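You operate a simulated robot arm through the tools that you are given. There is no shell and no other tool.

Carry out the task below with a simulated robot arm. There is one attempt and no reset: what you move stays moved.

JOB
Press the bush home in the white roller, then set the roller on the bench.
Fine: leave the lever up and the slide out. Where these are worked on the way, their far stop is far enough and under half their travel is too little: press slide.
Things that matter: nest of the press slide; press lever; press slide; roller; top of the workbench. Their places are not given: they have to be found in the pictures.

The check looks at the end state, three seconds after you hand in, the way a careful person would. Anything else that was tipped, shoved, dropped, spilled or broken makes it a failure.

ROBOT AND FRAMES
A 7-joint arm with a three-finger gripper, fixed in place. Base frame: the origin is on the floor under the middle of its stand, x ahead of it, y to its left, z up; the work surface is at about z = 0.86. Lengths are in m, angles in degrees, forces in N, time in s.
It reaches about 1.342 m from its shoulder. Its first joint turns from -166.0 to 166.0 degrees. Payload 2.69 kg.
The tool frame sits at the grasp point between the pads (the TCP): z along the fingers, y along the line on which they close. The tips reach 0.03 m beyond it. The gripper opens to 0.128 m; its body begins 0.117 m behind the TCP.
Orientation is told as [roll, pitch, yaw] about the base's x, y, z axes, in that order, counted from this pose: with the fingers straight down and closing along the base's y, the tool's x points along the base's -x, its y along +y and its z along -z.

CONTROLS
- The arm moves only by the tool play_rows. Its argument "steps" is a list of rows, each an object of numbers (a shift or turn left out is 0, a gripper value left out holds the last): "ax", "ay", "az": the turn, a rotation vector about the tool's x, y, z in degrees; "x", "y", "z": the shift along the tool's x, y, z in mm; "claw": the closure, from 0 (fully open) to 1 (shut). In form: [{"ax": .., "ay": .., "az": .., "x": .., "y": .., "z": .., "claw": ..}, ...]. A call has 1 to 20 rows; each row is the pose to reach, as a shift and turn from the pose commanded when the call began, along the tool's axes at that moment. A row lasts 0.2 s, in which the tool goes at most 0.05 m and 8.6 degrees; a call with a longer step from one row to the next is refused whole, and so is a gripper value outside its range. Where a pose cannot be reached the arm comes as near as it can. A force on the tool above 80 N (or 10 N above the force at the start of the call, whichever is more), or a blocked arm, ends the call early, and 0.2 s more pass. The fingers move at their own pace (about 0.127 m/s each) and stop on an object; they squeeze with about 27 N. The grip force told is the motor's: it shows also when the fingers shut on nothing. Time passes only in rows, and 0.2 s behind the last, so rows that repeat a pose let the fingers close. It gives the time, the measured TCP pose, the force on the tool (base axes), the opening and the grip force at its end, in the units of the frame above (readings bear some noise), with the torque about the TCP (base axes, N m) and any sound that the robot's microphone picked up.
- Cameras (640 x 400 px; columns grow to the right, rows downward): "scene" is fixed at [0.2199, 0.4998, 1.6112]; the picture's right is [-0.09, -1.00, 0.00], its down [-0.02, 0.00, -1.00] and it looks along [1.00, -0.09, -0.02] (base axes); focal length 214 px, centre (320, 200). "wrist" rides on the gripper at [0.058, 0.054, -0.131] in the tool frame; the picture's right is [-0.68, 0.74, 0.00], its down [-0.62, -0.57, -0.55] and it looks along [-0.40, -0.37, 0.84] (tool axes); focal length 234 px, centre (320, 200).
- snapshot(camera): a new picture of that camera. No time passes.
- move_column(by): moves the trunk up (or, below 0, down) by that many m; the arm rides with it, the base frame stays. It gives what a move gives, with no picture.
- pixel_to_xyz(camera, pixels): for up to 12 pixels [column, row] of the newest picture of that camera ("zoom" is the newest enlarged one), the place [x, y, z] in the base frame of the surface seen there, good to about 0.003 m. No time passes.
- close_up(camera, box): a new picture of the part [left, top, right, bottom] of that camera's present view, enlarged. No time passes.
- sign_off(): hands the job in; it is judged then, once.

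Open the gripper and draw the arm clear of the work before you hand the job in, unless the task says otherwise.

The tools are called as a command line: name --argument value ..., lists and objects as JSON in quotes. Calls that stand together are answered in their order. play_rows: Moves the arm, as the interface text tells. Its arguments: {"type":"object","properties":{"steps":{"type":"array","items":{"type":"object","properties":{"ax":{"type":"number"},"ay":{"type":"number"},"az":{"type":"number"},"x":{"type":"number"},"y":{"type":"number"},"z":{"type":"number"},"claw":{"type":"number"}}}}},"required":["steps"]} The other tools are called the same way: move_column (by) moves the trunk up or down; snapshot (camera) takes a picture; pixel_to_xyz (camera, pixels) gives the place of the surface under pixels of a picture; close_up (camera, box) takes an enlarged picture of a part of a camera's view; sign_off () hands the job in.

At the start:

```text
time: 0.0
ee_pos: [0.4776, 0.4996, 1.6725]
tcp_rot: [0.0, 0.0, 0.0]
wrist_force: [-0.5, 0.7, -0.1]
moment: [-0.01, 0.0, 0.01]
width: 0.128
grip_force: 0.1
trunk travel left (down, up): [-0.225, 0.125]
```

scene: 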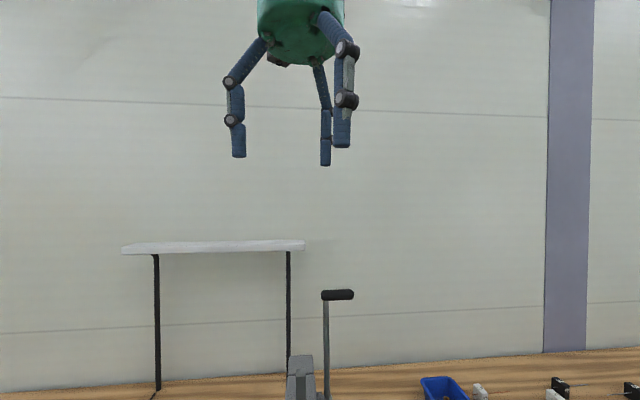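
wrist: 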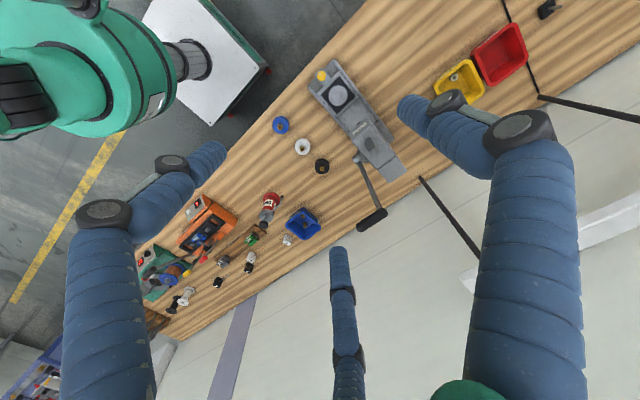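

The wrist picture shows the press at about (355,120), with three rollers (blue at 281,125, white at 303,147, black at 321,166). I'll enlarge that area to look closer.

close_up --camera "wrist" --box '[250, 50, 430, 240]'

pixel_to_xyz --camera "wrist" --pixels '[[303, 147], [281, 125], [321, 166], [338, 95], [322, 76], [360, 130], [385, 160], [372, 220], [358, 160], [340, 180], [302, 157]]'

```text
2.11 times, centred on (340, 145) of wrist
```

zoom: 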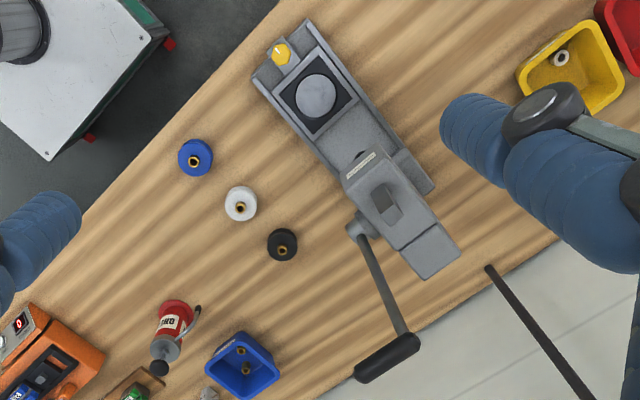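

```text
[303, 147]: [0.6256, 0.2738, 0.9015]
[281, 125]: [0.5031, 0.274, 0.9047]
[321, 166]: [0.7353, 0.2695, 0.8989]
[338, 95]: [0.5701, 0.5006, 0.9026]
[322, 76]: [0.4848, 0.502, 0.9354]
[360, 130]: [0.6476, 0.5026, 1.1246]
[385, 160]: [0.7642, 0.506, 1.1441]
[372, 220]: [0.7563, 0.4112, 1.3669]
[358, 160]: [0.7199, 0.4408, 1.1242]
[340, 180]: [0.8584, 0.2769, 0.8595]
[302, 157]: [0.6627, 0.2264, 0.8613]
```

The three rollers sit at y≈0.27; the white one is at (0.626, 0.274), its top around z 0.90, and the press slide's nest is near (0.570, 0.500). I'll move sideways and down to a hover above the white roller to look closer.

play_rows --steps '[{"x": -8, "y": -40, "z": 15}, {"x": -16, "y": -80, "z": 40}, {"x": -24, "y": -115, "z": 70}, {"x": -32, "y": -145, "z": 105}, {"x": -40, "y": -175, "z": 140}, {"x": -48, "y": -200, "z": 178}, {"x": -56, "y": -220, "z": 220}, {"x": -64, "y": -226, "z": 265}, {"x": -72, "y": -226, "z": 310}, {"x": -80, "y": -226, "z": 350}, {"x": -85, "y": -226, "z": 390}, {"x": -90, "y": -226, "z": 420}, {"x": -90, "y": -226, "z": 420}]'

snapshot --camera "wrist"

snapshot --camera "scene"

```text
time: 2.8
ee_pos: [0.5653, 0.2716, 1.2521]
tcp_rot: [0.0, 0.0, 0.0]
wrist_force: [-0.4, 0.7, -1.0]
moment: [0.0, 0.01, 0.01]
width: 0.1281
grip_force: 0.0
trunk travel left (down, up): [-0.225, 0.125]
```

```text
taken
```

wrist: 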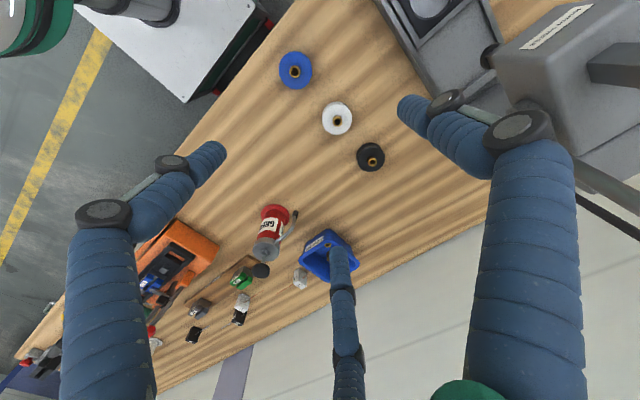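

```text
taken
```

scene: 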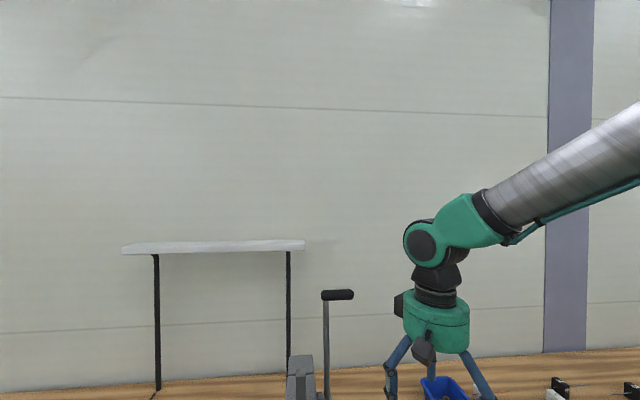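

The rollers are now at blue (295,70), white (337,118) and black (371,157). I'll enlarge them to see how the bush sits, and look at the nest at the top of the picture.

close_up --camera "wrist" --box '[270, 40, 400, 180]'

pixel_to_xyz --camera "wrist" --pixels '[[337, 123], [337, 108], [323, 118], [351, 112], [337, 133], [325, 130], [420, 10], [400, 40], [495, 30], [560, 60]]'

```text
2.86 times, centred on (335, 110) of wrist
```

zoom: 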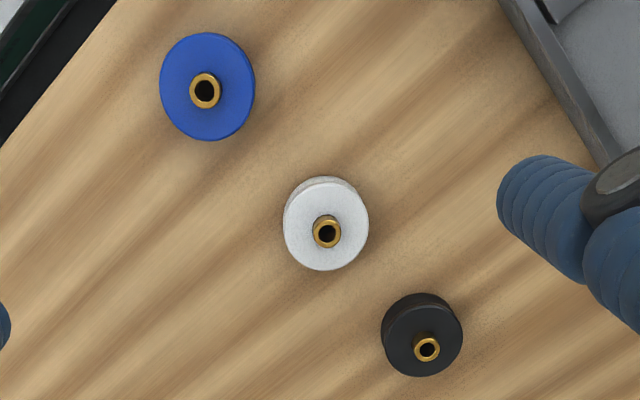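

```text
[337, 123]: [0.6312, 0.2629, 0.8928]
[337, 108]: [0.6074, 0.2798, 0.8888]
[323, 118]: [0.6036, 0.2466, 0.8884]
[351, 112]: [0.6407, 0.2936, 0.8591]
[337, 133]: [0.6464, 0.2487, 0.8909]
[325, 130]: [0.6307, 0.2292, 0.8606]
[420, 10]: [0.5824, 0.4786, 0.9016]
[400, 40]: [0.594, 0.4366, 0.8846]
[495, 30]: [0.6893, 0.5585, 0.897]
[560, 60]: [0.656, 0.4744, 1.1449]
```

I'll read places on the white roller's top face and the bush rim in the enlarged picture.

pixel_to_xyz --camera "zoom" --pixels '[[290, 225], [362, 225], [326, 190], [326, 262], [316, 232], [337, 232], [326, 219], [326, 246], [326, 231], [326, 180], [170, 88], [400, 340]]'

```text
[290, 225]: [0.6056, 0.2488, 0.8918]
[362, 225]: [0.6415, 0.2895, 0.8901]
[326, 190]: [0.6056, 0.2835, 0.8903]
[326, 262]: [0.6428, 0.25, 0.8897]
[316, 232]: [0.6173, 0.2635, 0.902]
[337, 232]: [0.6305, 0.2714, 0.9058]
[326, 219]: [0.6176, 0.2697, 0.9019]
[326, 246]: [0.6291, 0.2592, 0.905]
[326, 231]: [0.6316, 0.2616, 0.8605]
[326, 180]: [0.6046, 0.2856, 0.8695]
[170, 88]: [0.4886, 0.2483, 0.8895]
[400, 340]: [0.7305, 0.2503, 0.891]
```

The white roller is centred near (0.624, 0.267), about 56 mm across and top at 0.890; its bush stands proud to about 0.905. Next I move to look at the press slide and nest from the front side.

play_rows --steps '[{"x": 40, "y": 10}, {"x": 75, "y": 40}, {"x": 90, "y": 80}, {"x": 95, "y": 125}, {"x": 97, "y": 170}, {"x": 97, "y": 215}, {"x": 97, "y": 260}, {"x": 97, "y": 300}, {"x": 97, "y": 322, "z": 30}, {"x": 97, "y": 322, "z": 70}, {"x": 97, "y": 322, "z": 100}, {"x": 97, "y": 322, "z": 100}]'

snapshot --camera "wrist"

```text
time: 5.4
ee_pos: [0.4698, 0.596, 1.1511]
tcp_rot: [0.0, 0.0, 0.0]
wrist_force: [-0.2, 1.0, -1.0]
moment: [-0.04, -0.03, 0.0]
width: 0.128
grip_force: 0.0
trunk travel left (down, up): [-0.225, 0.125]
```

```text
taken
```

wrist: 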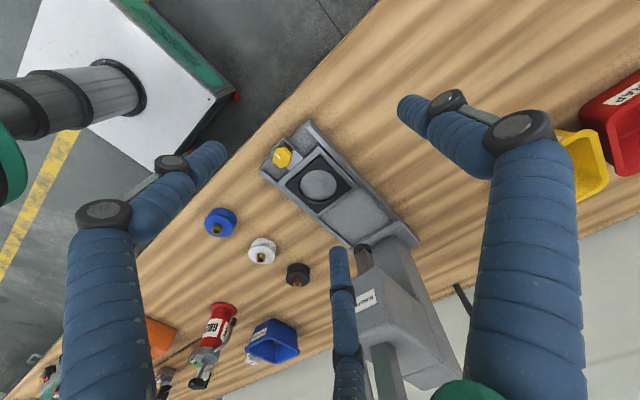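

The press shows well: knob near (282,157), nest near (318,185), ram near (362,255). I'll enlarge it and read places.

close_up --camera "wrist" --box '[250, 110, 430, 270]'

pixel_to_xyz --camera "wrist" --pixels '[[318, 185], [282, 157], [263, 172], [310, 125], [362, 265], [363, 250], [415, 240], [350, 225], [320, 150], [288, 183], [353, 186], [330, 210]]'

```text
2.50 times, centred on (340, 190) of wrist
```

zoom: 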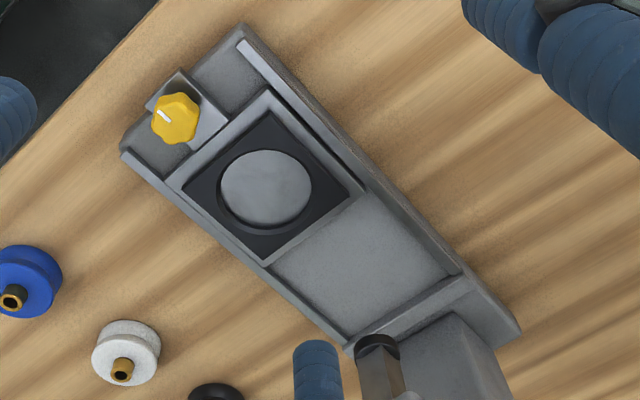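

```text
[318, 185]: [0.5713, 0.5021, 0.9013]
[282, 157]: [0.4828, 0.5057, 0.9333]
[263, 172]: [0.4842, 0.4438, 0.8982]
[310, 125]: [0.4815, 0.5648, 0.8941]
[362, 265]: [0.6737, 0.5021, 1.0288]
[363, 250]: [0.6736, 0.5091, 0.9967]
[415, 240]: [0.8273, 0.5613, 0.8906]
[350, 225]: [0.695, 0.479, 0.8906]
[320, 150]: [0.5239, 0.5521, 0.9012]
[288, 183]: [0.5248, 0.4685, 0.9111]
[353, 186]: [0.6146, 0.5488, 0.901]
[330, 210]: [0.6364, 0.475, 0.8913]
```

The nest looks like a round recess with its far wall showing as a dark crescent. I'll read heights across it, and places along the knob, rails and ram in the enlarged picture.

pixel_to_xyz --camera "zoom" --pixels '[[266, 186], [262, 240], [330, 190], [272, 130], [196, 185], [240, 212], [305, 165], [224, 190], [310, 195], [265, 152], [245, 218], [275, 225]]'

pixel_to_xyz --camera "zoom" --pixels '[[175, 118], [155, 100], [190, 140], [205, 130], [215, 120], [178, 75], [150, 105], [130, 140], [190, 80], [375, 350], [382, 380], [300, 260]]'

```text
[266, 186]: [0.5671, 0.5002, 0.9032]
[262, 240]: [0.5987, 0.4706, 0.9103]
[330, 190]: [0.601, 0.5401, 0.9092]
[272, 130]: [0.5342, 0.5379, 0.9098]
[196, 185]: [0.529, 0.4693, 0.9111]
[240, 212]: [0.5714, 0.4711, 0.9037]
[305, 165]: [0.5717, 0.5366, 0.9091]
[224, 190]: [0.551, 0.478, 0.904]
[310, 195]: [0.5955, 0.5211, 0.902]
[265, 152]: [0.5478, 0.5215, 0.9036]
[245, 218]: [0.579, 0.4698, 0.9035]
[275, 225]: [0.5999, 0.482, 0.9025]
```

```text
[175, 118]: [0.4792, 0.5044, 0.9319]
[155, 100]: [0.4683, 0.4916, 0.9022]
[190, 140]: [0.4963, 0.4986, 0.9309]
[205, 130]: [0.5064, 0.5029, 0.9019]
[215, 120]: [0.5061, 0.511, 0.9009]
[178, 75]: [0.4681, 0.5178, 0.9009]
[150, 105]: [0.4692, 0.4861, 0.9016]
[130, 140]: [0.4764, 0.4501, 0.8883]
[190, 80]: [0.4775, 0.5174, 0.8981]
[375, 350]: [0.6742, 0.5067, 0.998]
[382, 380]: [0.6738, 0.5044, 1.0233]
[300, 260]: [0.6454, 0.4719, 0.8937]
```

The nest floor reads z≈0.903 in a black block topped at about 0.910, centred near (0.568, 0.503); the knob is at (0.483, 0.505), top 0.933. Next I look at the lever in the scene picture and in the present wrist view.

close_up --camera "scene" --box '[240, 270, 400, 400]'

pixel_to_xyz --camera "zoom" --pixels '[[300, 70], [320, 200], [330, 300], [340, 90]]'

snapshot --camera "scene"

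pixel_to_xyz --camera "scene" --pixels '[[325, 295], [337, 295], [350, 295], [326, 320], [326, 350], [326, 380], [326, 396], [300, 365], [300, 390], [290, 380], [312, 380]]'

```text
3.08 times, centred on (320, 335) of scene
```

zoom: 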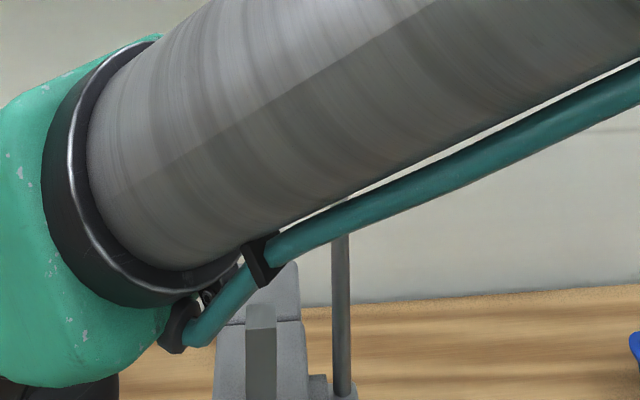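

```text
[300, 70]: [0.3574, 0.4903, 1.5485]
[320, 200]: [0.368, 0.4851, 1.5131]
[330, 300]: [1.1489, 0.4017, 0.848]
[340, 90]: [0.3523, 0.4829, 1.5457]
```

```text
taken
```

scene: 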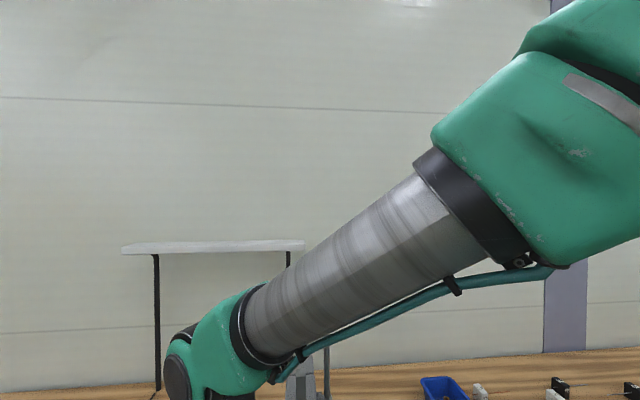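

```text
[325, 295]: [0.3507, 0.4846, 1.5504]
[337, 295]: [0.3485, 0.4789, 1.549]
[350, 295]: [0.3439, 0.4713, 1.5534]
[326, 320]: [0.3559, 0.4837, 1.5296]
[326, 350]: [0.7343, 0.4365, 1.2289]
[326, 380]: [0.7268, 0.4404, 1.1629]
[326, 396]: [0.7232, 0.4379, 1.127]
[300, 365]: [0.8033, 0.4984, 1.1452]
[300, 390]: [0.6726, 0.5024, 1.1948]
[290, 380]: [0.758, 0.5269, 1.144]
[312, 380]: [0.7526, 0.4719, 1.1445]
```

The lever stands at y≈0.438, leaning slightly toward +x as it rises, and the ram bar shows at x≈0.673. I'll back off to the right side and turn the wrist 90° so its camera looks at the press and lever from the -y side.

play_rows --steps '[{"z": -45}, {"z": -90, "y": -5}, {"z": -130, "y": -25}, {"z": -165, "y": -55}, {"z": -190, "y": -90}, {"z": -200, "y": -135}, {"z": -200, "y": -180, "az": -8}, {"z": -200, "y": -225, "az": -16}, {"z": -200, "y": -265, "az": -24}, {"z": -200, "y": -295, "az": -32}, {"z": -200, "y": -316, "az": -40}, {"z": -200, "y": -316, "az": -48}, {"z": -200, "y": -316, "az": -56}, {"z": -200, "y": -316, "az": -64}, {"z": -200, "y": -316, "az": -72}, {"z": -200, "y": -316, "az": -80}, {"z": -200, "y": -316, "az": -88}, {"z": -200, "y": -316, "az": -90}, {"z": -200, "y": -316, "az": -90}]'

snapshot --camera "wrist"

snapshot --camera "scene"

```text
time: 9.4
ee_pos: [0.4707, 0.2777, 1.3514]
tcp_rot: [-0.1, 0.1, 90.2]
wrist_force: [0.9, 0.2, -0.2]
moment: [-0.01, -0.01, 0.01]
width: 0.1282
grip_force: 0.0
trunk travel left (down, up): [-0.225, 0.125]
```

```text
taken
```

wrist: 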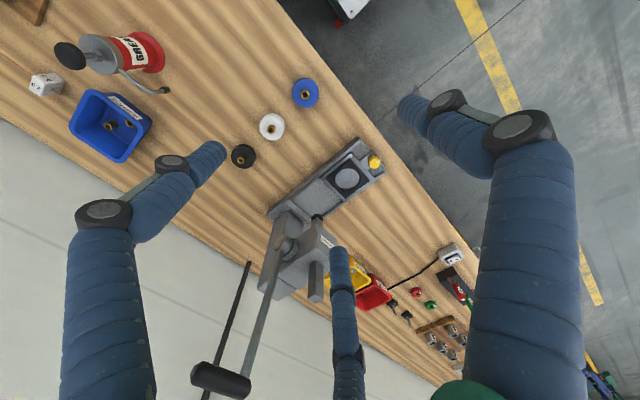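

```text
taken
```

scene: 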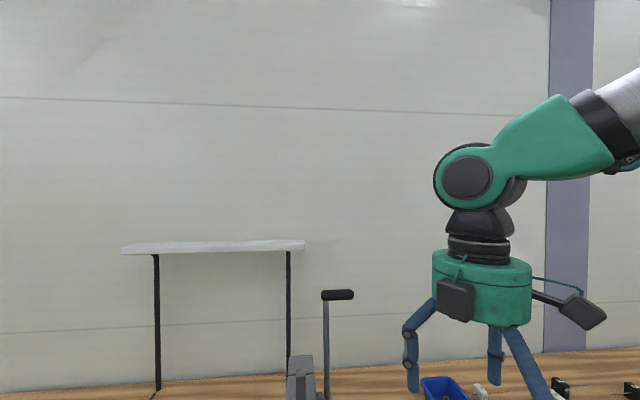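

Now the press is seen from the right side: lever from (285,245) to its grip at (220,380), nest at (347,178), ram at about (318,220). I'll enlarge it and read places.

close_up --camera "wrist" --box '[180, 120, 400, 400]'

pixel_to_xyz --camera "wrist" --pixels '[[205, 374], [222, 380], [240, 388], [262, 320], [275, 280], [283, 245], [292, 250], [318, 218], [300, 225], [312, 285], [318, 235], [330, 240]]'

```text
1.43 times, centred on (290, 260) of wrist
```

zoom: 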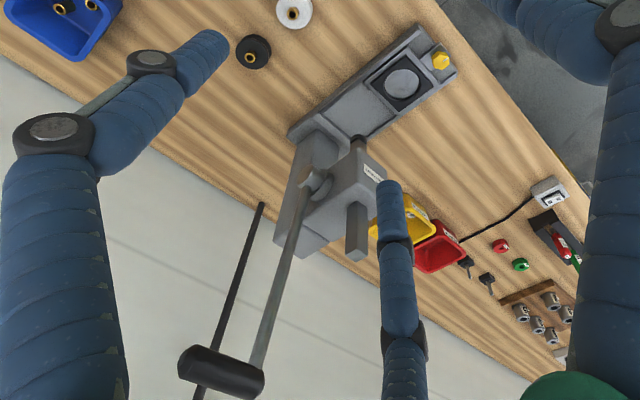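

```text
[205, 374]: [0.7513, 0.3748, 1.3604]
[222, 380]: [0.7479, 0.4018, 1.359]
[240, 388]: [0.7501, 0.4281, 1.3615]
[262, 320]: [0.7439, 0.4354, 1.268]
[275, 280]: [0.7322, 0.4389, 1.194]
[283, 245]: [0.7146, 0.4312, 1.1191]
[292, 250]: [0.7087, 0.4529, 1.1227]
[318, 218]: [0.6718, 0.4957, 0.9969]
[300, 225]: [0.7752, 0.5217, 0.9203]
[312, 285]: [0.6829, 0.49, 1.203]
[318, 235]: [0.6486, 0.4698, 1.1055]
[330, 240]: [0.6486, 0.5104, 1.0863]
```

I'll zoom tighter on the head, collar and ram to find the pivot and the clearance under the ram.

close_up --camera "wrist" --box '[255, 130, 395, 310]'

pixel_to_xyz --camera "zoom" --pixels '[[250, 260], [230, 250], [280, 270], [262, 245], [250, 290], [320, 195], [335, 200], [318, 210], [345, 250], [330, 330], [300, 225], [360, 100]]'

```text
2.22 times, centred on (325, 220) of wrist
```

zoom: 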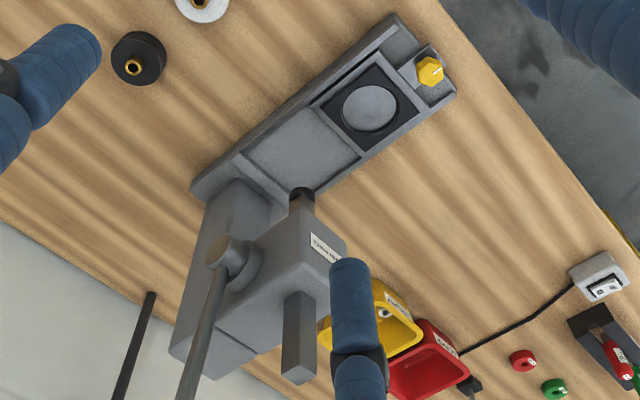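

```text
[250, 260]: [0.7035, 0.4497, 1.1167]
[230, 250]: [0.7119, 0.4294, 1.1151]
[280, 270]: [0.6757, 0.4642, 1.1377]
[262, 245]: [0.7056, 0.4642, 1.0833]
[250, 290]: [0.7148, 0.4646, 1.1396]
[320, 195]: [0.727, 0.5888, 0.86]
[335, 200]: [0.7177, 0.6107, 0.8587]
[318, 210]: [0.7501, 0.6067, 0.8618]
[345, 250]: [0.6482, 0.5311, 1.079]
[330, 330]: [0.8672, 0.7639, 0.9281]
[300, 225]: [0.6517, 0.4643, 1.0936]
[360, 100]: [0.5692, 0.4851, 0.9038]
```

The head's side face is at y≈0.464, its front at x≈0.649, and the lever hub near (0.72, 0.44, 1.105). I'll now go to a hover over the white roller with the fingers partly closed and check its centre.

play_rows --steps '[{"x": 2, "y": -35, "z": 20, "claw": 0.27}, {"x": 5, "y": -70, "z": 50}, {"x": 8, "y": -100, "z": 85}, {"x": 10, "y": -125, "z": 120}, {"x": 11, "y": -145, "z": 160}, {"x": 11, "y": -153, "z": 205}, {"x": 11, "y": -153, "z": 250}, {"x": 11, "y": -153, "z": 280}, {"x": 11, "y": -153, "z": 300}, {"x": 11, "y": -153, "z": 300}]'

snapshot --camera "wrist"

close_up --camera "wrist" --box '[260, 70, 380, 170]'

```text
time: 11.6
ee_pos: [0.6227, 0.2666, 1.0513]
tcp_rot: [0.0, 0.0, 90.0]
wrist_force: [-0.7, -0.5, 0.5]
moment: [0.01, 0.02, 0.01]
width: 0.0935
grip_force: 0.1
trunk travel left (down, up): [-0.225, 0.125]
```

```text
taken
```

wrist: 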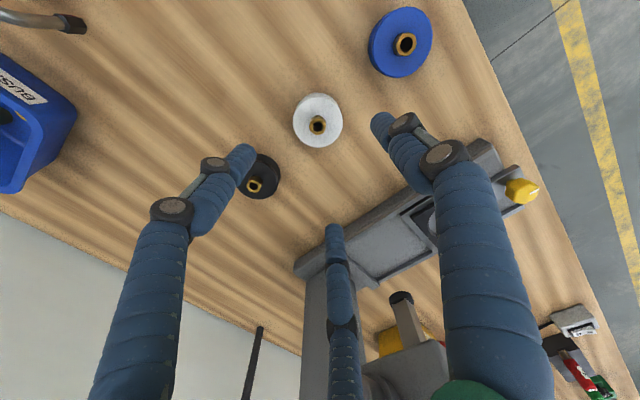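

```text
4.00 times, centred on (320, 120) of wrist
```

zoom: 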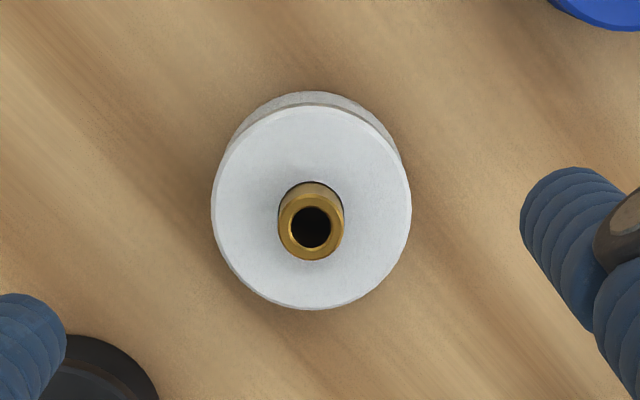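

The white roller's top face spans zoom columns 212–411 and rows 105–309. I'll read matched opposite points to get its centre.

pixel_to_xyz --camera "zoom" --pixels '[[220, 207], [403, 207], [311, 112], [311, 301], [245, 138], [377, 138], [245, 274], [377, 274], [285, 225], [337, 225], [311, 254], [311, 207]]'

```text
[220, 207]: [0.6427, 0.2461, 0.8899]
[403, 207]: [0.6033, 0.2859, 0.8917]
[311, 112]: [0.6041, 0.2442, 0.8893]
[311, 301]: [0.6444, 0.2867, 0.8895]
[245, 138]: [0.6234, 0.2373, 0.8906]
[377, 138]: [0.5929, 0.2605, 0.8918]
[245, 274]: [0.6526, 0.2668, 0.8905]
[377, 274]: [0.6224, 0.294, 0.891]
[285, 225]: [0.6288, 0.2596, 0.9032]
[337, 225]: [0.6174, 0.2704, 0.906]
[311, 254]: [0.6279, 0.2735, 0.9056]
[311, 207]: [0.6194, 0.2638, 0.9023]
```

The roller's centre is (0.623, 0.265), the TCP is at (0.623, 0.267). I lower the fingers around it, tips to about z 0.872, keeping them open.

play_rows --steps '[{"x": 1.5, "z": 35, "claw": 0.27}, {"x": 1.5, "z": 70}, {"x": 1.5, "z": 100}, {"x": 1.5, "z": 120}, {"x": 1.5, "z": 135}, {"x": 1.5, "z": 143}, {"x": 1.5, "z": 149}, {"x": 1.5, "z": 149}]'

snapshot --camera "wrist"

```text
time: 13.4
ee_pos: [0.6237, 0.2658, 0.9037]
tcp_rot: [0.0, -0.1, 90.0]
wrist_force: [-0.8, 0.2, -0.7]
moment: [-0.04, 0.03, -0.03]
width: 0.0933
grip_force: 0.0
trunk travel left (down, up): [-0.225, 0.125]
```

```text
taken
```

wrist: 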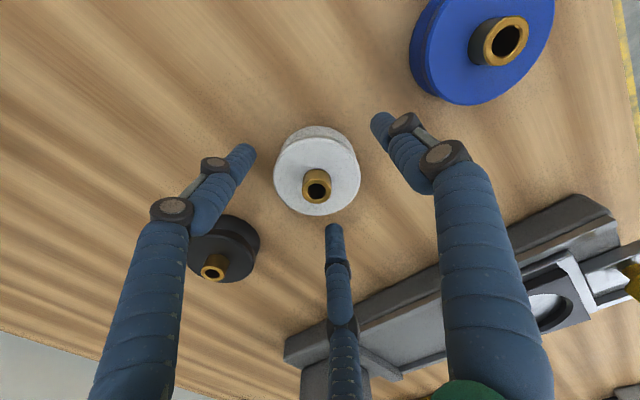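

The fingers surround the white roller with no contact. I close gradually so it stays centred, then hold.

play_rows --steps '[{"claw": 0.33}, {"claw": 0.39}, {"claw": 0.44}, {"claw": 0.48}, {"claw": 0.52}, {"claw": 0.56}, {"claw": 0.62}, {"claw": 0.7}, {"claw": 0.8}, {"claw": 0.8}, {"claw": 0.8}]'

snapshot --camera "wrist"

```text
time: 15.8
ee_pos: [0.6235, 0.2666, 0.9033]
tcp_rot: [0.0, 0.1, 90.0]
wrist_force: [2.5, -1.0, 3.5]
moment: [0.01, -0.11, -0.04]
width: 0.0604
grip_force: 26.5
trunk travel left (down, up): [-0.225, 0.125]
```

```text
taken
```

wrist: 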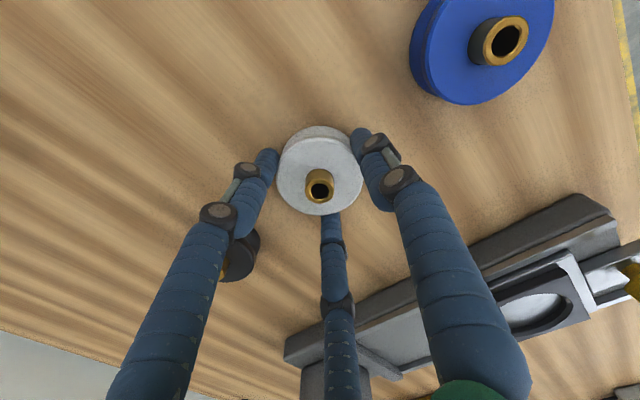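

The grip holds at width 0.060 with 26.5 N. I lift straight up and check the roller in the fingers.

play_rows --steps '[{"z": -5, "claw": 0.8}, {"z": -15}, {"z": -30}, {"z": -60}, {"z": -100}, {"z": -140}, {"z": -160}, {"z": -160}]'

snapshot --camera "wrist"

close_up --camera "wrist" --box '[240, 100, 400, 240]'

```text
time: 17.6
ee_pos: [0.6225, 0.2659, 1.063]
tcp_rot: [0.0, 0.0, 90.0]
wrist_force: [-0.1, -1.3, -7.0]
moment: [0.03, 0.02, -0.01]
width: 0.0607
grip_force: 27.3
trunk travel left (down, up): [-0.225, 0.125]
```

```text
taken
```

wrist: 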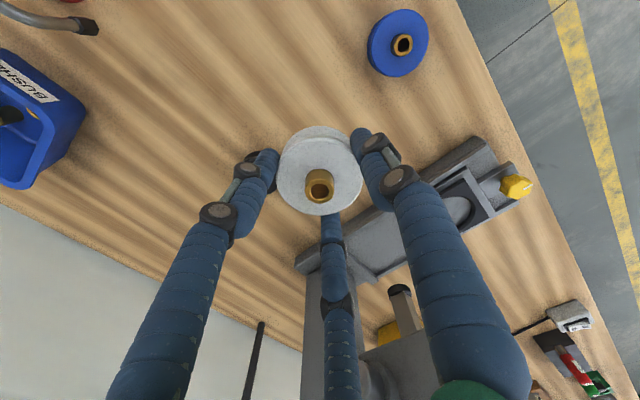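

```text
2.86 times, centred on (320, 170) of wrist
```

zoom: 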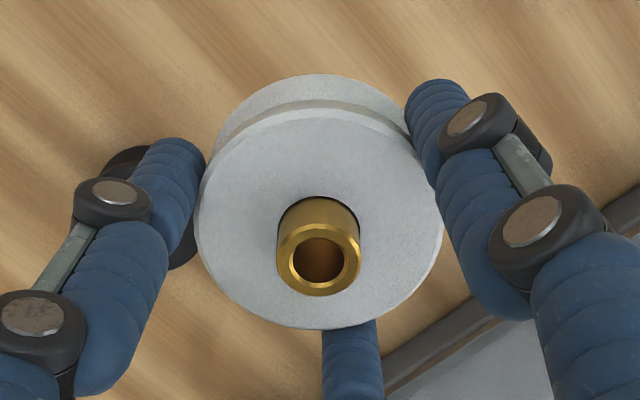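

The roller hangs level with the bush still standing in it. I'll measure its centre relative to the TCP, so the nest placement is accurate.

pixel_to_xyz --camera "zoom" --pixels '[[210, 218], [425, 218], [320, 120], [320, 318], [245, 145], [395, 145], [245, 290], [395, 290], [286, 256], [354, 256], [320, 290], [318, 90]]'

```text
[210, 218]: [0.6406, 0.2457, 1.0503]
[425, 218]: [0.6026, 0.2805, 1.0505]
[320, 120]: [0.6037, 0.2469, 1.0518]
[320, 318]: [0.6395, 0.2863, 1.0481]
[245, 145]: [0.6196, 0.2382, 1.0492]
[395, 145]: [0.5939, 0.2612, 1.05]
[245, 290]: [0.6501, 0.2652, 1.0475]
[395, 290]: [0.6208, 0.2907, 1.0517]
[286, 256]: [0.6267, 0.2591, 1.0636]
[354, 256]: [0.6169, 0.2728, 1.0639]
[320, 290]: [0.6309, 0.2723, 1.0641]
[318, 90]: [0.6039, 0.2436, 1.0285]
```

The roller's centre matches the TCP to about 1 mm, its top 13 mm and its underside 43 mm below the TCP. I carry it up and across to above the nest, high enough that the nest shows past the roller.

play_rows --steps '[{"x": 0, "y": 30, "z": -30, "claw": 0.8}, {"x": -10, "y": 60, "z": -60}, {"x": -30, "y": 85, "z": -90}, {"x": -60, "y": 100, "z": -115}, {"x": -100, "y": 105, "z": -135}, {"x": -140, "y": 105, "z": -155}, {"x": -180, "y": 100, "z": -170}, {"x": -215, "y": 85, "z": -180}, {"x": -235, "y": 70, "z": -187}, {"x": -237, "y": 54.5, "z": -187}, {"x": -237, "y": 54.5, "z": -187}]'

snapshot --camera "wrist"

close_up --camera "wrist" --box '[260, 40, 400, 130]'

```text
time: 20.0
ee_pos: [0.5693, 0.5041, 1.249]
tcp_rot: [0.0, 0.0, 90.0]
wrist_force: [-0.9, 0.3, -5.5]
moment: [0.01, 0.05, 0.0]
width: 0.0605
grip_force: 27.1
trunk travel left (down, up): [-0.225, 0.125]
```

```text
taken
```

wrist: 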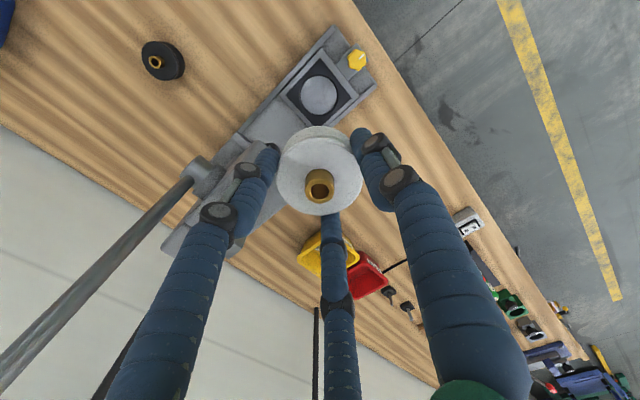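

```text
4.44 times, centred on (330, 85) of wrist
```

zoom: 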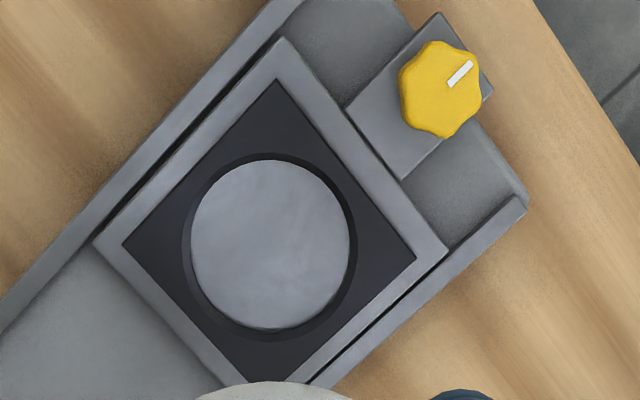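

The recess is clear now: floor disc spans zoom columns 190–350, rows 160–330. I'll read opposite points on the floor edge and on the block to fix the nest centre.

pixel_to_xyz --camera "zoom" --pixels '[[198, 243], [342, 243], [270, 168], [270, 320], [218, 190], [322, 296], [218, 296], [322, 190], [270, 243], [170, 243], [375, 250], [270, 140]]'

pixel_to_xyz --camera "zoom" --pixels '[[250, 360], [283, 55], [105, 243], [430, 255], [200, 140], [365, 160], [335, 330], [165, 310], [440, 90], [410, 90], [475, 95], [440, 55]]'

```text
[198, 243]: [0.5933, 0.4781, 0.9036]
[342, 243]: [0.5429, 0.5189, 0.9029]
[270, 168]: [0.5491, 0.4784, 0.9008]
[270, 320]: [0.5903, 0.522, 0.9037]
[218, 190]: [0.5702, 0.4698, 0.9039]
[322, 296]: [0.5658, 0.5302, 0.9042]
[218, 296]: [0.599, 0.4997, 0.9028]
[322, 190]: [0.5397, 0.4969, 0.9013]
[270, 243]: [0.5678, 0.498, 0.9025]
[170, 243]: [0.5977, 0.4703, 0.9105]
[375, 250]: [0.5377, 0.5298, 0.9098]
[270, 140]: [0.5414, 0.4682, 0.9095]
```

```text
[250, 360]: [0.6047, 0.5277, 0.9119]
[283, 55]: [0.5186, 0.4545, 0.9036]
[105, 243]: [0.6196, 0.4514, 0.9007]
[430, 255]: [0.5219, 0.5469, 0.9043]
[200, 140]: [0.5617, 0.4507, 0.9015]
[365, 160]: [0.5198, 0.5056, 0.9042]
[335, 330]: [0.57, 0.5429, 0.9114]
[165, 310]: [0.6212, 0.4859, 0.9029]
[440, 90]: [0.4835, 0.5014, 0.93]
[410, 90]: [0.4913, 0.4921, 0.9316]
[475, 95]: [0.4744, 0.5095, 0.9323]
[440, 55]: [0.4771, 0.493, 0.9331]
```

The nest centre comes out at (0.569, 0.4995). I correct by 4 mm in y and descend to just above the recess, then look.

play_rows --steps '[{"x": 3.8, "z": 20, "claw": 0.8}, {"x": 3.8, "z": 60}, {"x": 3.8, "z": 100}, {"x": 3.8, "z": 140}, {"x": 3.8, "z": 180}, {"x": 3.8, "z": 215}, {"x": 3.8, "z": 245}, {"x": 3.8, "z": 265}, {"x": 3.8, "z": 280}, {"x": 3.8, "z": 280}]'

snapshot --camera "wrist"

snapshot --camera "scene"

```text
time: 22.2
ee_pos: [0.57, 0.4997, 0.9679]
tcp_rot: [0.1, 0.0, 90.0]
wrist_force: [0.4, 0.2, -6.7]
moment: [-0.04, 0.0, -0.01]
width: 0.0606
grip_force: 27.2
trunk travel left (down, up): [-0.225, 0.125]
```

```text
taken
```

wrist: 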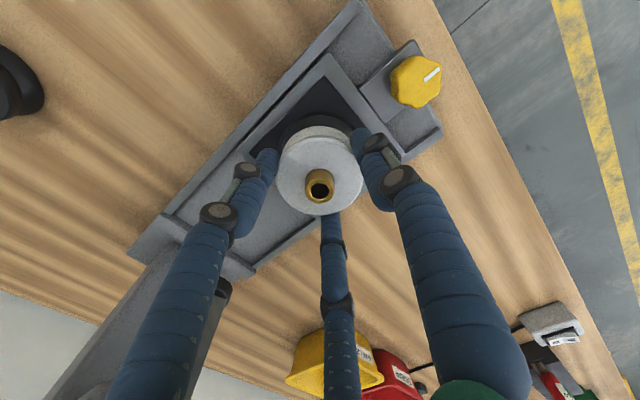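

```text
taken
```

scene: 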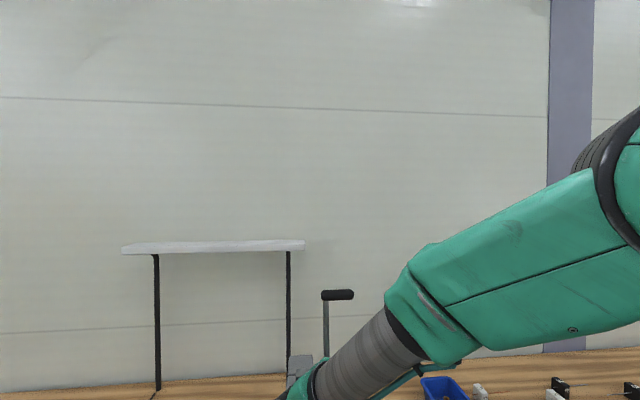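

The roller hangs right over the recess with its underside about 22 mm above the floor. I lower in small steps and read the force.

play_rows --steps '[{"z": 6, "claw": 0.8}, {"z": 11}, {"z": 15}, {"z": 18}, {"z": 20}, {"z": 20}]'

```text
time: 23.6
ee_pos: [0.5693, 0.5004, 0.9493]
tcp_rot: [0.0, 0.0, 90.0]
wrist_force: [0.2, 0.3, -6.2]
moment: [-0.04, 0.0, 0.02]
width: 0.0604
grip_force: 26.8
trunk travel left (down, up): [-0.225, 0.125]
```

No contact yet (force still −6 N, the roller's weight). I lower a few more millimetres.

play_rows --steps '[{"z": 1, "claw": 0.8}, {"z": 2}, {"z": 3}, {"z": 3}]'

```text
time: 24.6
ee_pos: [0.5688, 0.5011, 0.9468]
tcp_rot: [0.0, 0.0, 90.0]
wrist_force: [-0.2, -0.7, -4.9]
moment: [0.01, -0.03, 0.01]
width: 0.0605
grip_force: 27.2
trunk travel left (down, up): [-0.225, 0.125]
```

play_rows --steps '[{"z": 1, "claw": 0.8}, {"z": 1.5}, {"z": 2}, {"z": 2}]'

close_up --camera "wrist" --box '[240, 70, 460, 250]'

```text
time: 25.6
ee_pos: [0.5678, 0.5011, 0.9454]
tcp_rot: [0.0, 0.1, 90.0]
wrist_force: [1.3, 2.5, 1.7]
moment: [-0.08, 0.08, 0.0]
width: 0.0604
grip_force: 27.3
trunk travel left (down, up): [-0.225, 0.125]
```

```text
2.22 times, centred on (350, 160) of wrist
```

zoom: 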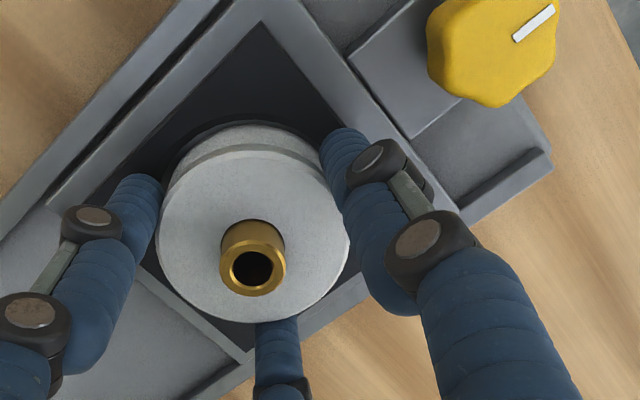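

The force has gone from −6 N to +1.7 N, so the roller is resting on the recess floor. I open the fingers a little and lift away.

play_rows --steps '[{"claw": 0.5}, {"claw": 0.46}, {"claw": 0.42}, {"claw": 0.4}, {"claw": 0.4}, {"claw": 0.4, "z": -10}, {"claw": 0.4, "z": -30}, {"claw": 0.4, "z": -60}, {"claw": 0.4, "z": -100}, {"claw": 0.4, "z": -145}, {"claw": 0.4, "z": -190}, {"claw": 0.4, "z": -230}, {"claw": 0.4, "z": -230}]'

snapshot --camera "wrist"

close_up --camera "wrist" --box '[240, 30, 400, 170]'

```text
time: 28.4
ee_pos: [0.5682, 0.502, 1.1745]
tcp_rot: [0.0, 0.0, 90.0]
wrist_force: [-0.6, -0.6, 0.7]
moment: [0.04, -0.05, 0.0]
width: 0.0767
grip_force: 0.0
trunk travel left (down, up): [-0.225, 0.125]
```

```text
taken
```

wrist: 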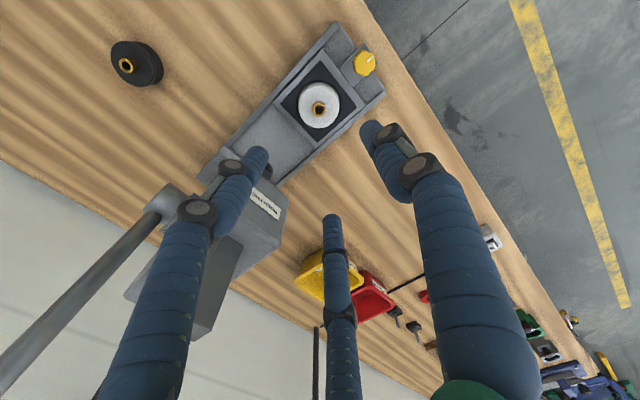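

```text
2.86 times, centred on (320, 100) of wrist
```

zoom: 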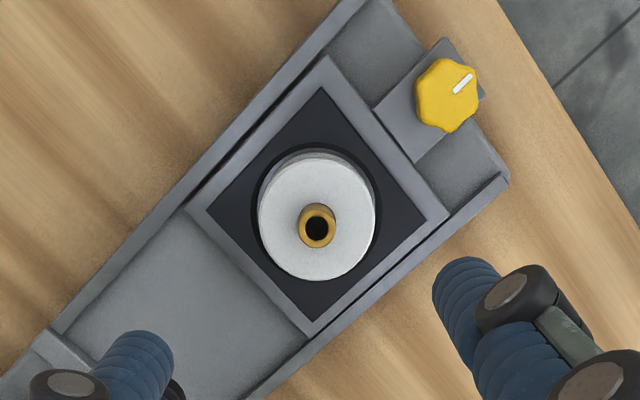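

The roller with its bush sits flat and centred in the nest. Now I back off toward -x and tilt the gripper 20° so it can grip the yellow knob (centre about (0.483, 0.500)) and later clear the press head while pushing in.

play_rows --steps '[{"y": 40, "claw": 0.45}, {"y": 80, "x": 1.5}, {"y": 115, "x": 1.5, "ax": 5}, {"y": 128, "x": 1.5, "z": 20, "ax": 10}, {"y": 128, "x": 1.5, "z": 50, "ax": 15}, {"y": 128, "x": 1.5, "z": 75, "ax": 20}, {"y": 128, "x": 1.5, "z": 75, "ax": 20}]'

snapshot --camera "wrist"

close_up --camera "wrist" --box '[220, 30, 420, 230]'

```text
time: 30.0
ee_pos: [0.4404, 0.4975, 1.0987]
tcp_rot: [-20.1, 0.1, 90.1]
wrist_force: [-0.9, -0.3, 0.5]
moment: [0.01, -0.05, -0.03]
width: 0.0703
grip_force: 0.1
trunk travel left (down, up): [-0.225, 0.125]
```

```text
taken
```

wrist: 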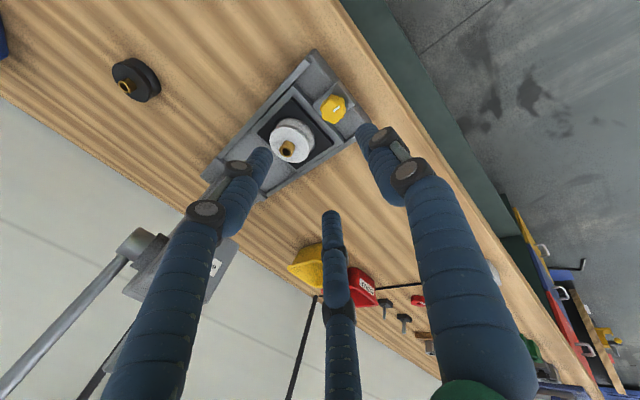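

```text
2.00 times, centred on (320, 130) of wrist
```

zoom: 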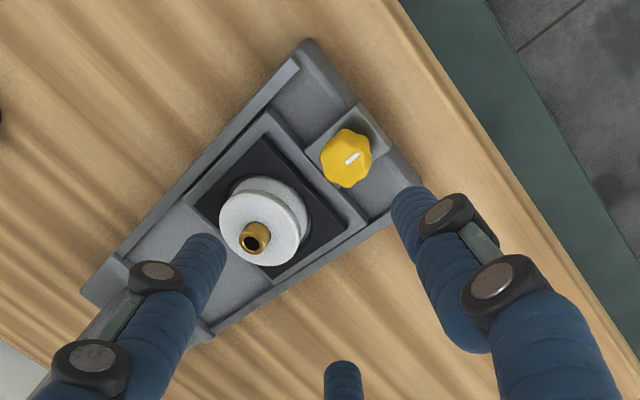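

The tilt is as wanted. I'll read the knob again from this view before lowering onto it.

pixel_to_xyz --camera "zoom" --pixels '[[328, 155], [367, 160], [352, 135], [348, 182], [350, 158], [340, 125], [355, 110], [330, 130], [410, 185], [390, 205], [310, 45], [365, 115]]'

```text
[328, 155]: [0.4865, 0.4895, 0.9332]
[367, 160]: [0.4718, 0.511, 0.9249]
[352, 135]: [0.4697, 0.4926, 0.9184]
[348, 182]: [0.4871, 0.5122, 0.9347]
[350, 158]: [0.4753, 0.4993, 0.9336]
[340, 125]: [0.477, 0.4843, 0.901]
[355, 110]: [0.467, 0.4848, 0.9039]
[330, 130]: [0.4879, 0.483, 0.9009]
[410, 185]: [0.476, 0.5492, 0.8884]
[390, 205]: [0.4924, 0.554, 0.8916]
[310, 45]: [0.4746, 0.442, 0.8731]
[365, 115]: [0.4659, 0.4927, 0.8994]
```

Knob centre is about (0.4825, 0.5005). I line the tool axis up with it and approach along that axis, stopping 25 mm short.

play_rows --steps '[{"x": -1, "y": 12, "z": 10, "claw": 0.45}, {"x": -1, "y": 21.7, "z": 30}, {"x": -1, "y": 21.7, "z": 65}, {"x": -1, "y": 21.7, "z": 100}, {"x": -1, "y": 21.7, "z": 125}, {"x": -1, "y": 21.7, "z": 134}, {"x": -1, "y": 21.7, "z": 134}]'

snapshot --camera "wrist"

```text
time: 31.6
ee_pos: [0.4658, 0.4982, 0.9665]
tcp_rot: [-20.0, 0.0, 89.9]
wrist_force: [0.7, -0.2, 0.4]
moment: [-0.03, -0.01, 0.01]
width: 0.0704
grip_force: 0.1
trunk travel left (down, up): [-0.225, 0.125]
```

```text
taken
```

wrist: 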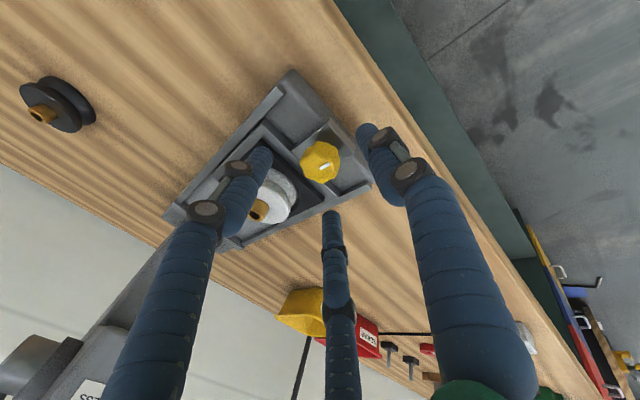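

The knob (320,162) lies centred between the three fingertips. I go the last 25 mm along the axis.

play_rows --steps '[{"x": -1, "z": 8, "claw": 0.45}, {"x": -1, "z": 15}, {"x": -1, "z": 21}, {"x": -1, "z": 25}, {"x": -1, "z": 25}]'

snapshot --camera "wrist"

close_up --camera "wrist" --box '[220, 90, 420, 250]'

```text
time: 32.8
ee_pos: [0.4736, 0.5007, 0.9437]
tcp_rot: [-20.0, 0.0, 90.1]
wrist_force: [-0.3, 0.0, 0.0]
moment: [0.05, -0.01, 0.01]
width: 0.0702
grip_force: 0.1
trunk travel left (down, up): [-0.225, 0.125]
```

```text
taken
```

wrist: 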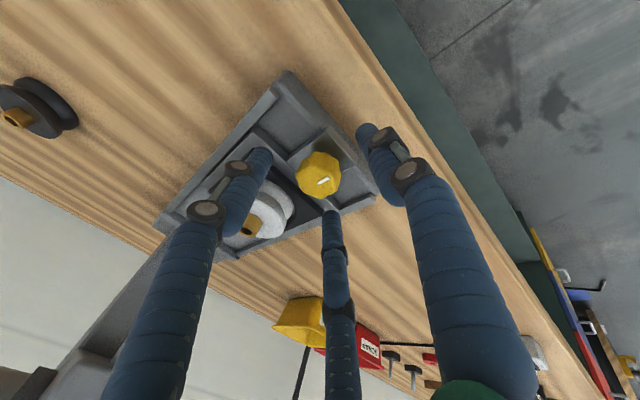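

```text
2.50 times, centred on (320, 170) of wrist
```

zoom: 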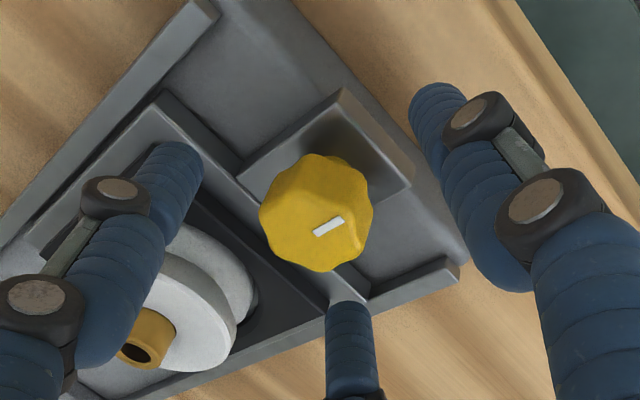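

The fingers straddle the knob without contact. I close on it gently.

play_rows --steps '[{"claw": 0.52}, {"claw": 0.58}, {"claw": 0.64}, {"claw": 0.69}, {"claw": 0.74}, {"claw": 0.79}, {"claw": 0.85}, {"claw": 0.9}, {"claw": 0.9}]'

snapshot --camera "wrist"

```text
time: 34.8
ee_pos: [0.4748, 0.5001, 0.9424]
tcp_rot: [-19.9, 0.0, 90.0]
wrist_force: [-0.1, -3.9, -3.8]
moment: [-0.08, 0.33, -0.02]
width: 0.032
grip_force: 45.7
trunk travel left (down, up): [-0.225, 0.125]
```

```text
taken
```

wrist: 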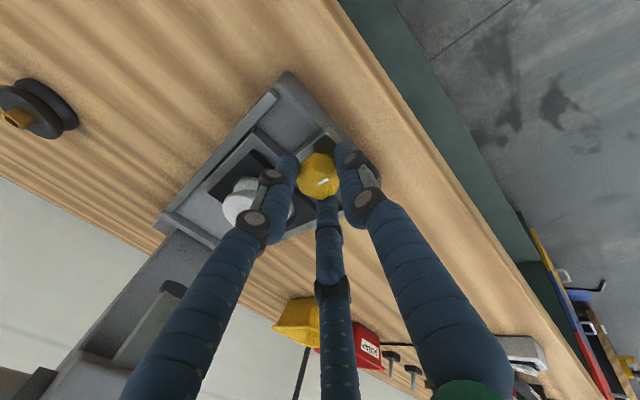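

The knob is held (width 0.032). I push the slide in along +x slowly, first 30 mm, watching the force.

play_rows --steps '[{"y": -2.8, "z": 1.03, "claw": 0.9}, {"y": -7.5, "z": 2.7}, {"y": -13.2, "z": 4.8}, {"y": -18.8, "z": 6.84}, {"y": -24.4, "z": 8.9}, {"y": -28.2, "z": 10.26}, {"y": -28.2, "z": 10.26}]'

close_up --camera "wrist" --box '[150, 80, 420, 280]'

```text
time: 36.4
ee_pos: [0.5047, 0.501, 0.9421]
tcp_rot: [-20.0, 0.1, 90.0]
wrist_force: [-1.2, 0.0, -3.8]
moment: [0.01, 0.25, 0.02]
width: 0.032
grip_force: 45.0
trunk travel left (down, up): [-0.225, 0.125]
```

```text
2.00 times, centred on (285, 180) of wrist
```

zoom: 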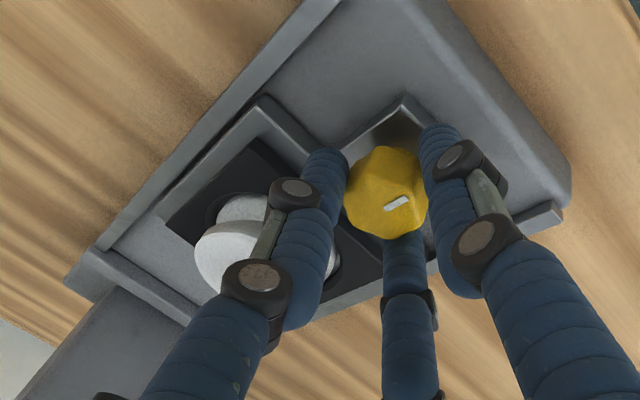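

The slide follows the knob with little force. I push on another 60 mm.

play_rows --steps '[{"y": -4.7, "z": 1.7, "claw": 0.9}, {"y": -11.3, "z": 4.1}, {"y": -18.8, "z": 6.84}, {"y": -26.3, "z": 9.6}, {"y": -33.8, "z": 12.3}, {"y": -41.4, "z": 15.05}, {"y": -48.9, "z": 17.8}, {"y": -54.5, "z": 19.8}, {"y": -56.4, "z": 20.5}, {"y": -56.4, "z": 20.5}]'

snapshot --camera "wrist"

snapshot --camera "scene"

```text
time: 38.6
ee_pos: [0.564, 0.5013, 0.9436]
tcp_rot: [-20.1, 0.0, 90.0]
wrist_force: [-0.3, 7.8, -13.0]
moment: [0.33, 0.39, 0.07]
width: 0.032
grip_force: 45.1
trunk travel left (down, up): [-0.225, 0.125]
```

```text
taken
```

wrist: 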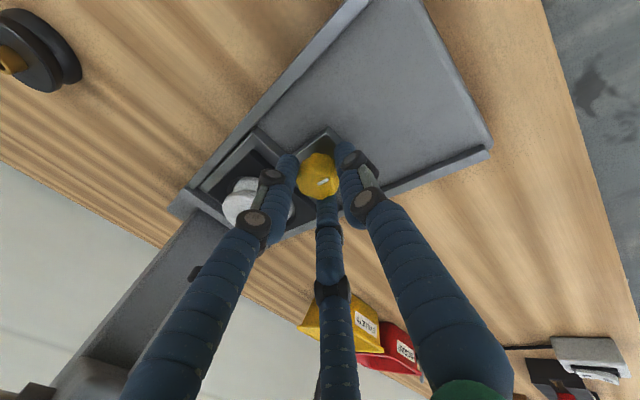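

```text
taken
```

scene: 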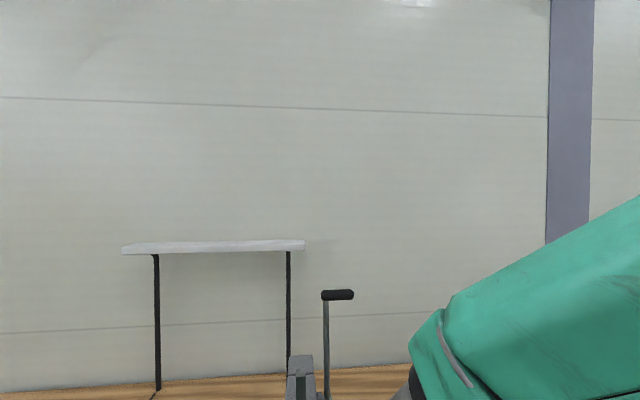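

Force has risen slightly (y +7.8, z −13). Before pushing further I look closely for anything touching.

close_up --camera "wrist" --box '[150, 110, 420, 300]'

pixel_to_xyz --camera "wrist" --pixels '[[236, 210], [242, 187], [272, 175], [255, 222], [290, 160], [196, 272], [205, 200], [245, 215]]'

```text
2.11 times, centred on (285, 205) of wrist
```

zoom: 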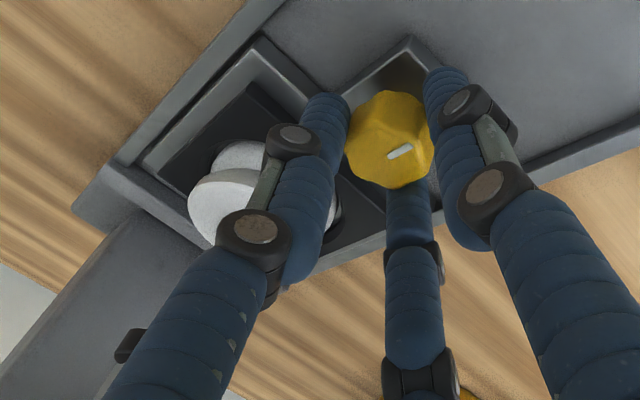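

```text
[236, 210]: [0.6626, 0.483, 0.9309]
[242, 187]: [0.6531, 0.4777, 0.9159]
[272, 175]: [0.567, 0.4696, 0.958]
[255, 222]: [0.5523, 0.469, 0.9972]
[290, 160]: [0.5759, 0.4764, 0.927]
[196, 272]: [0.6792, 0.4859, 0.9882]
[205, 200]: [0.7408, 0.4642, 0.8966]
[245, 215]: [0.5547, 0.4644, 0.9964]
```

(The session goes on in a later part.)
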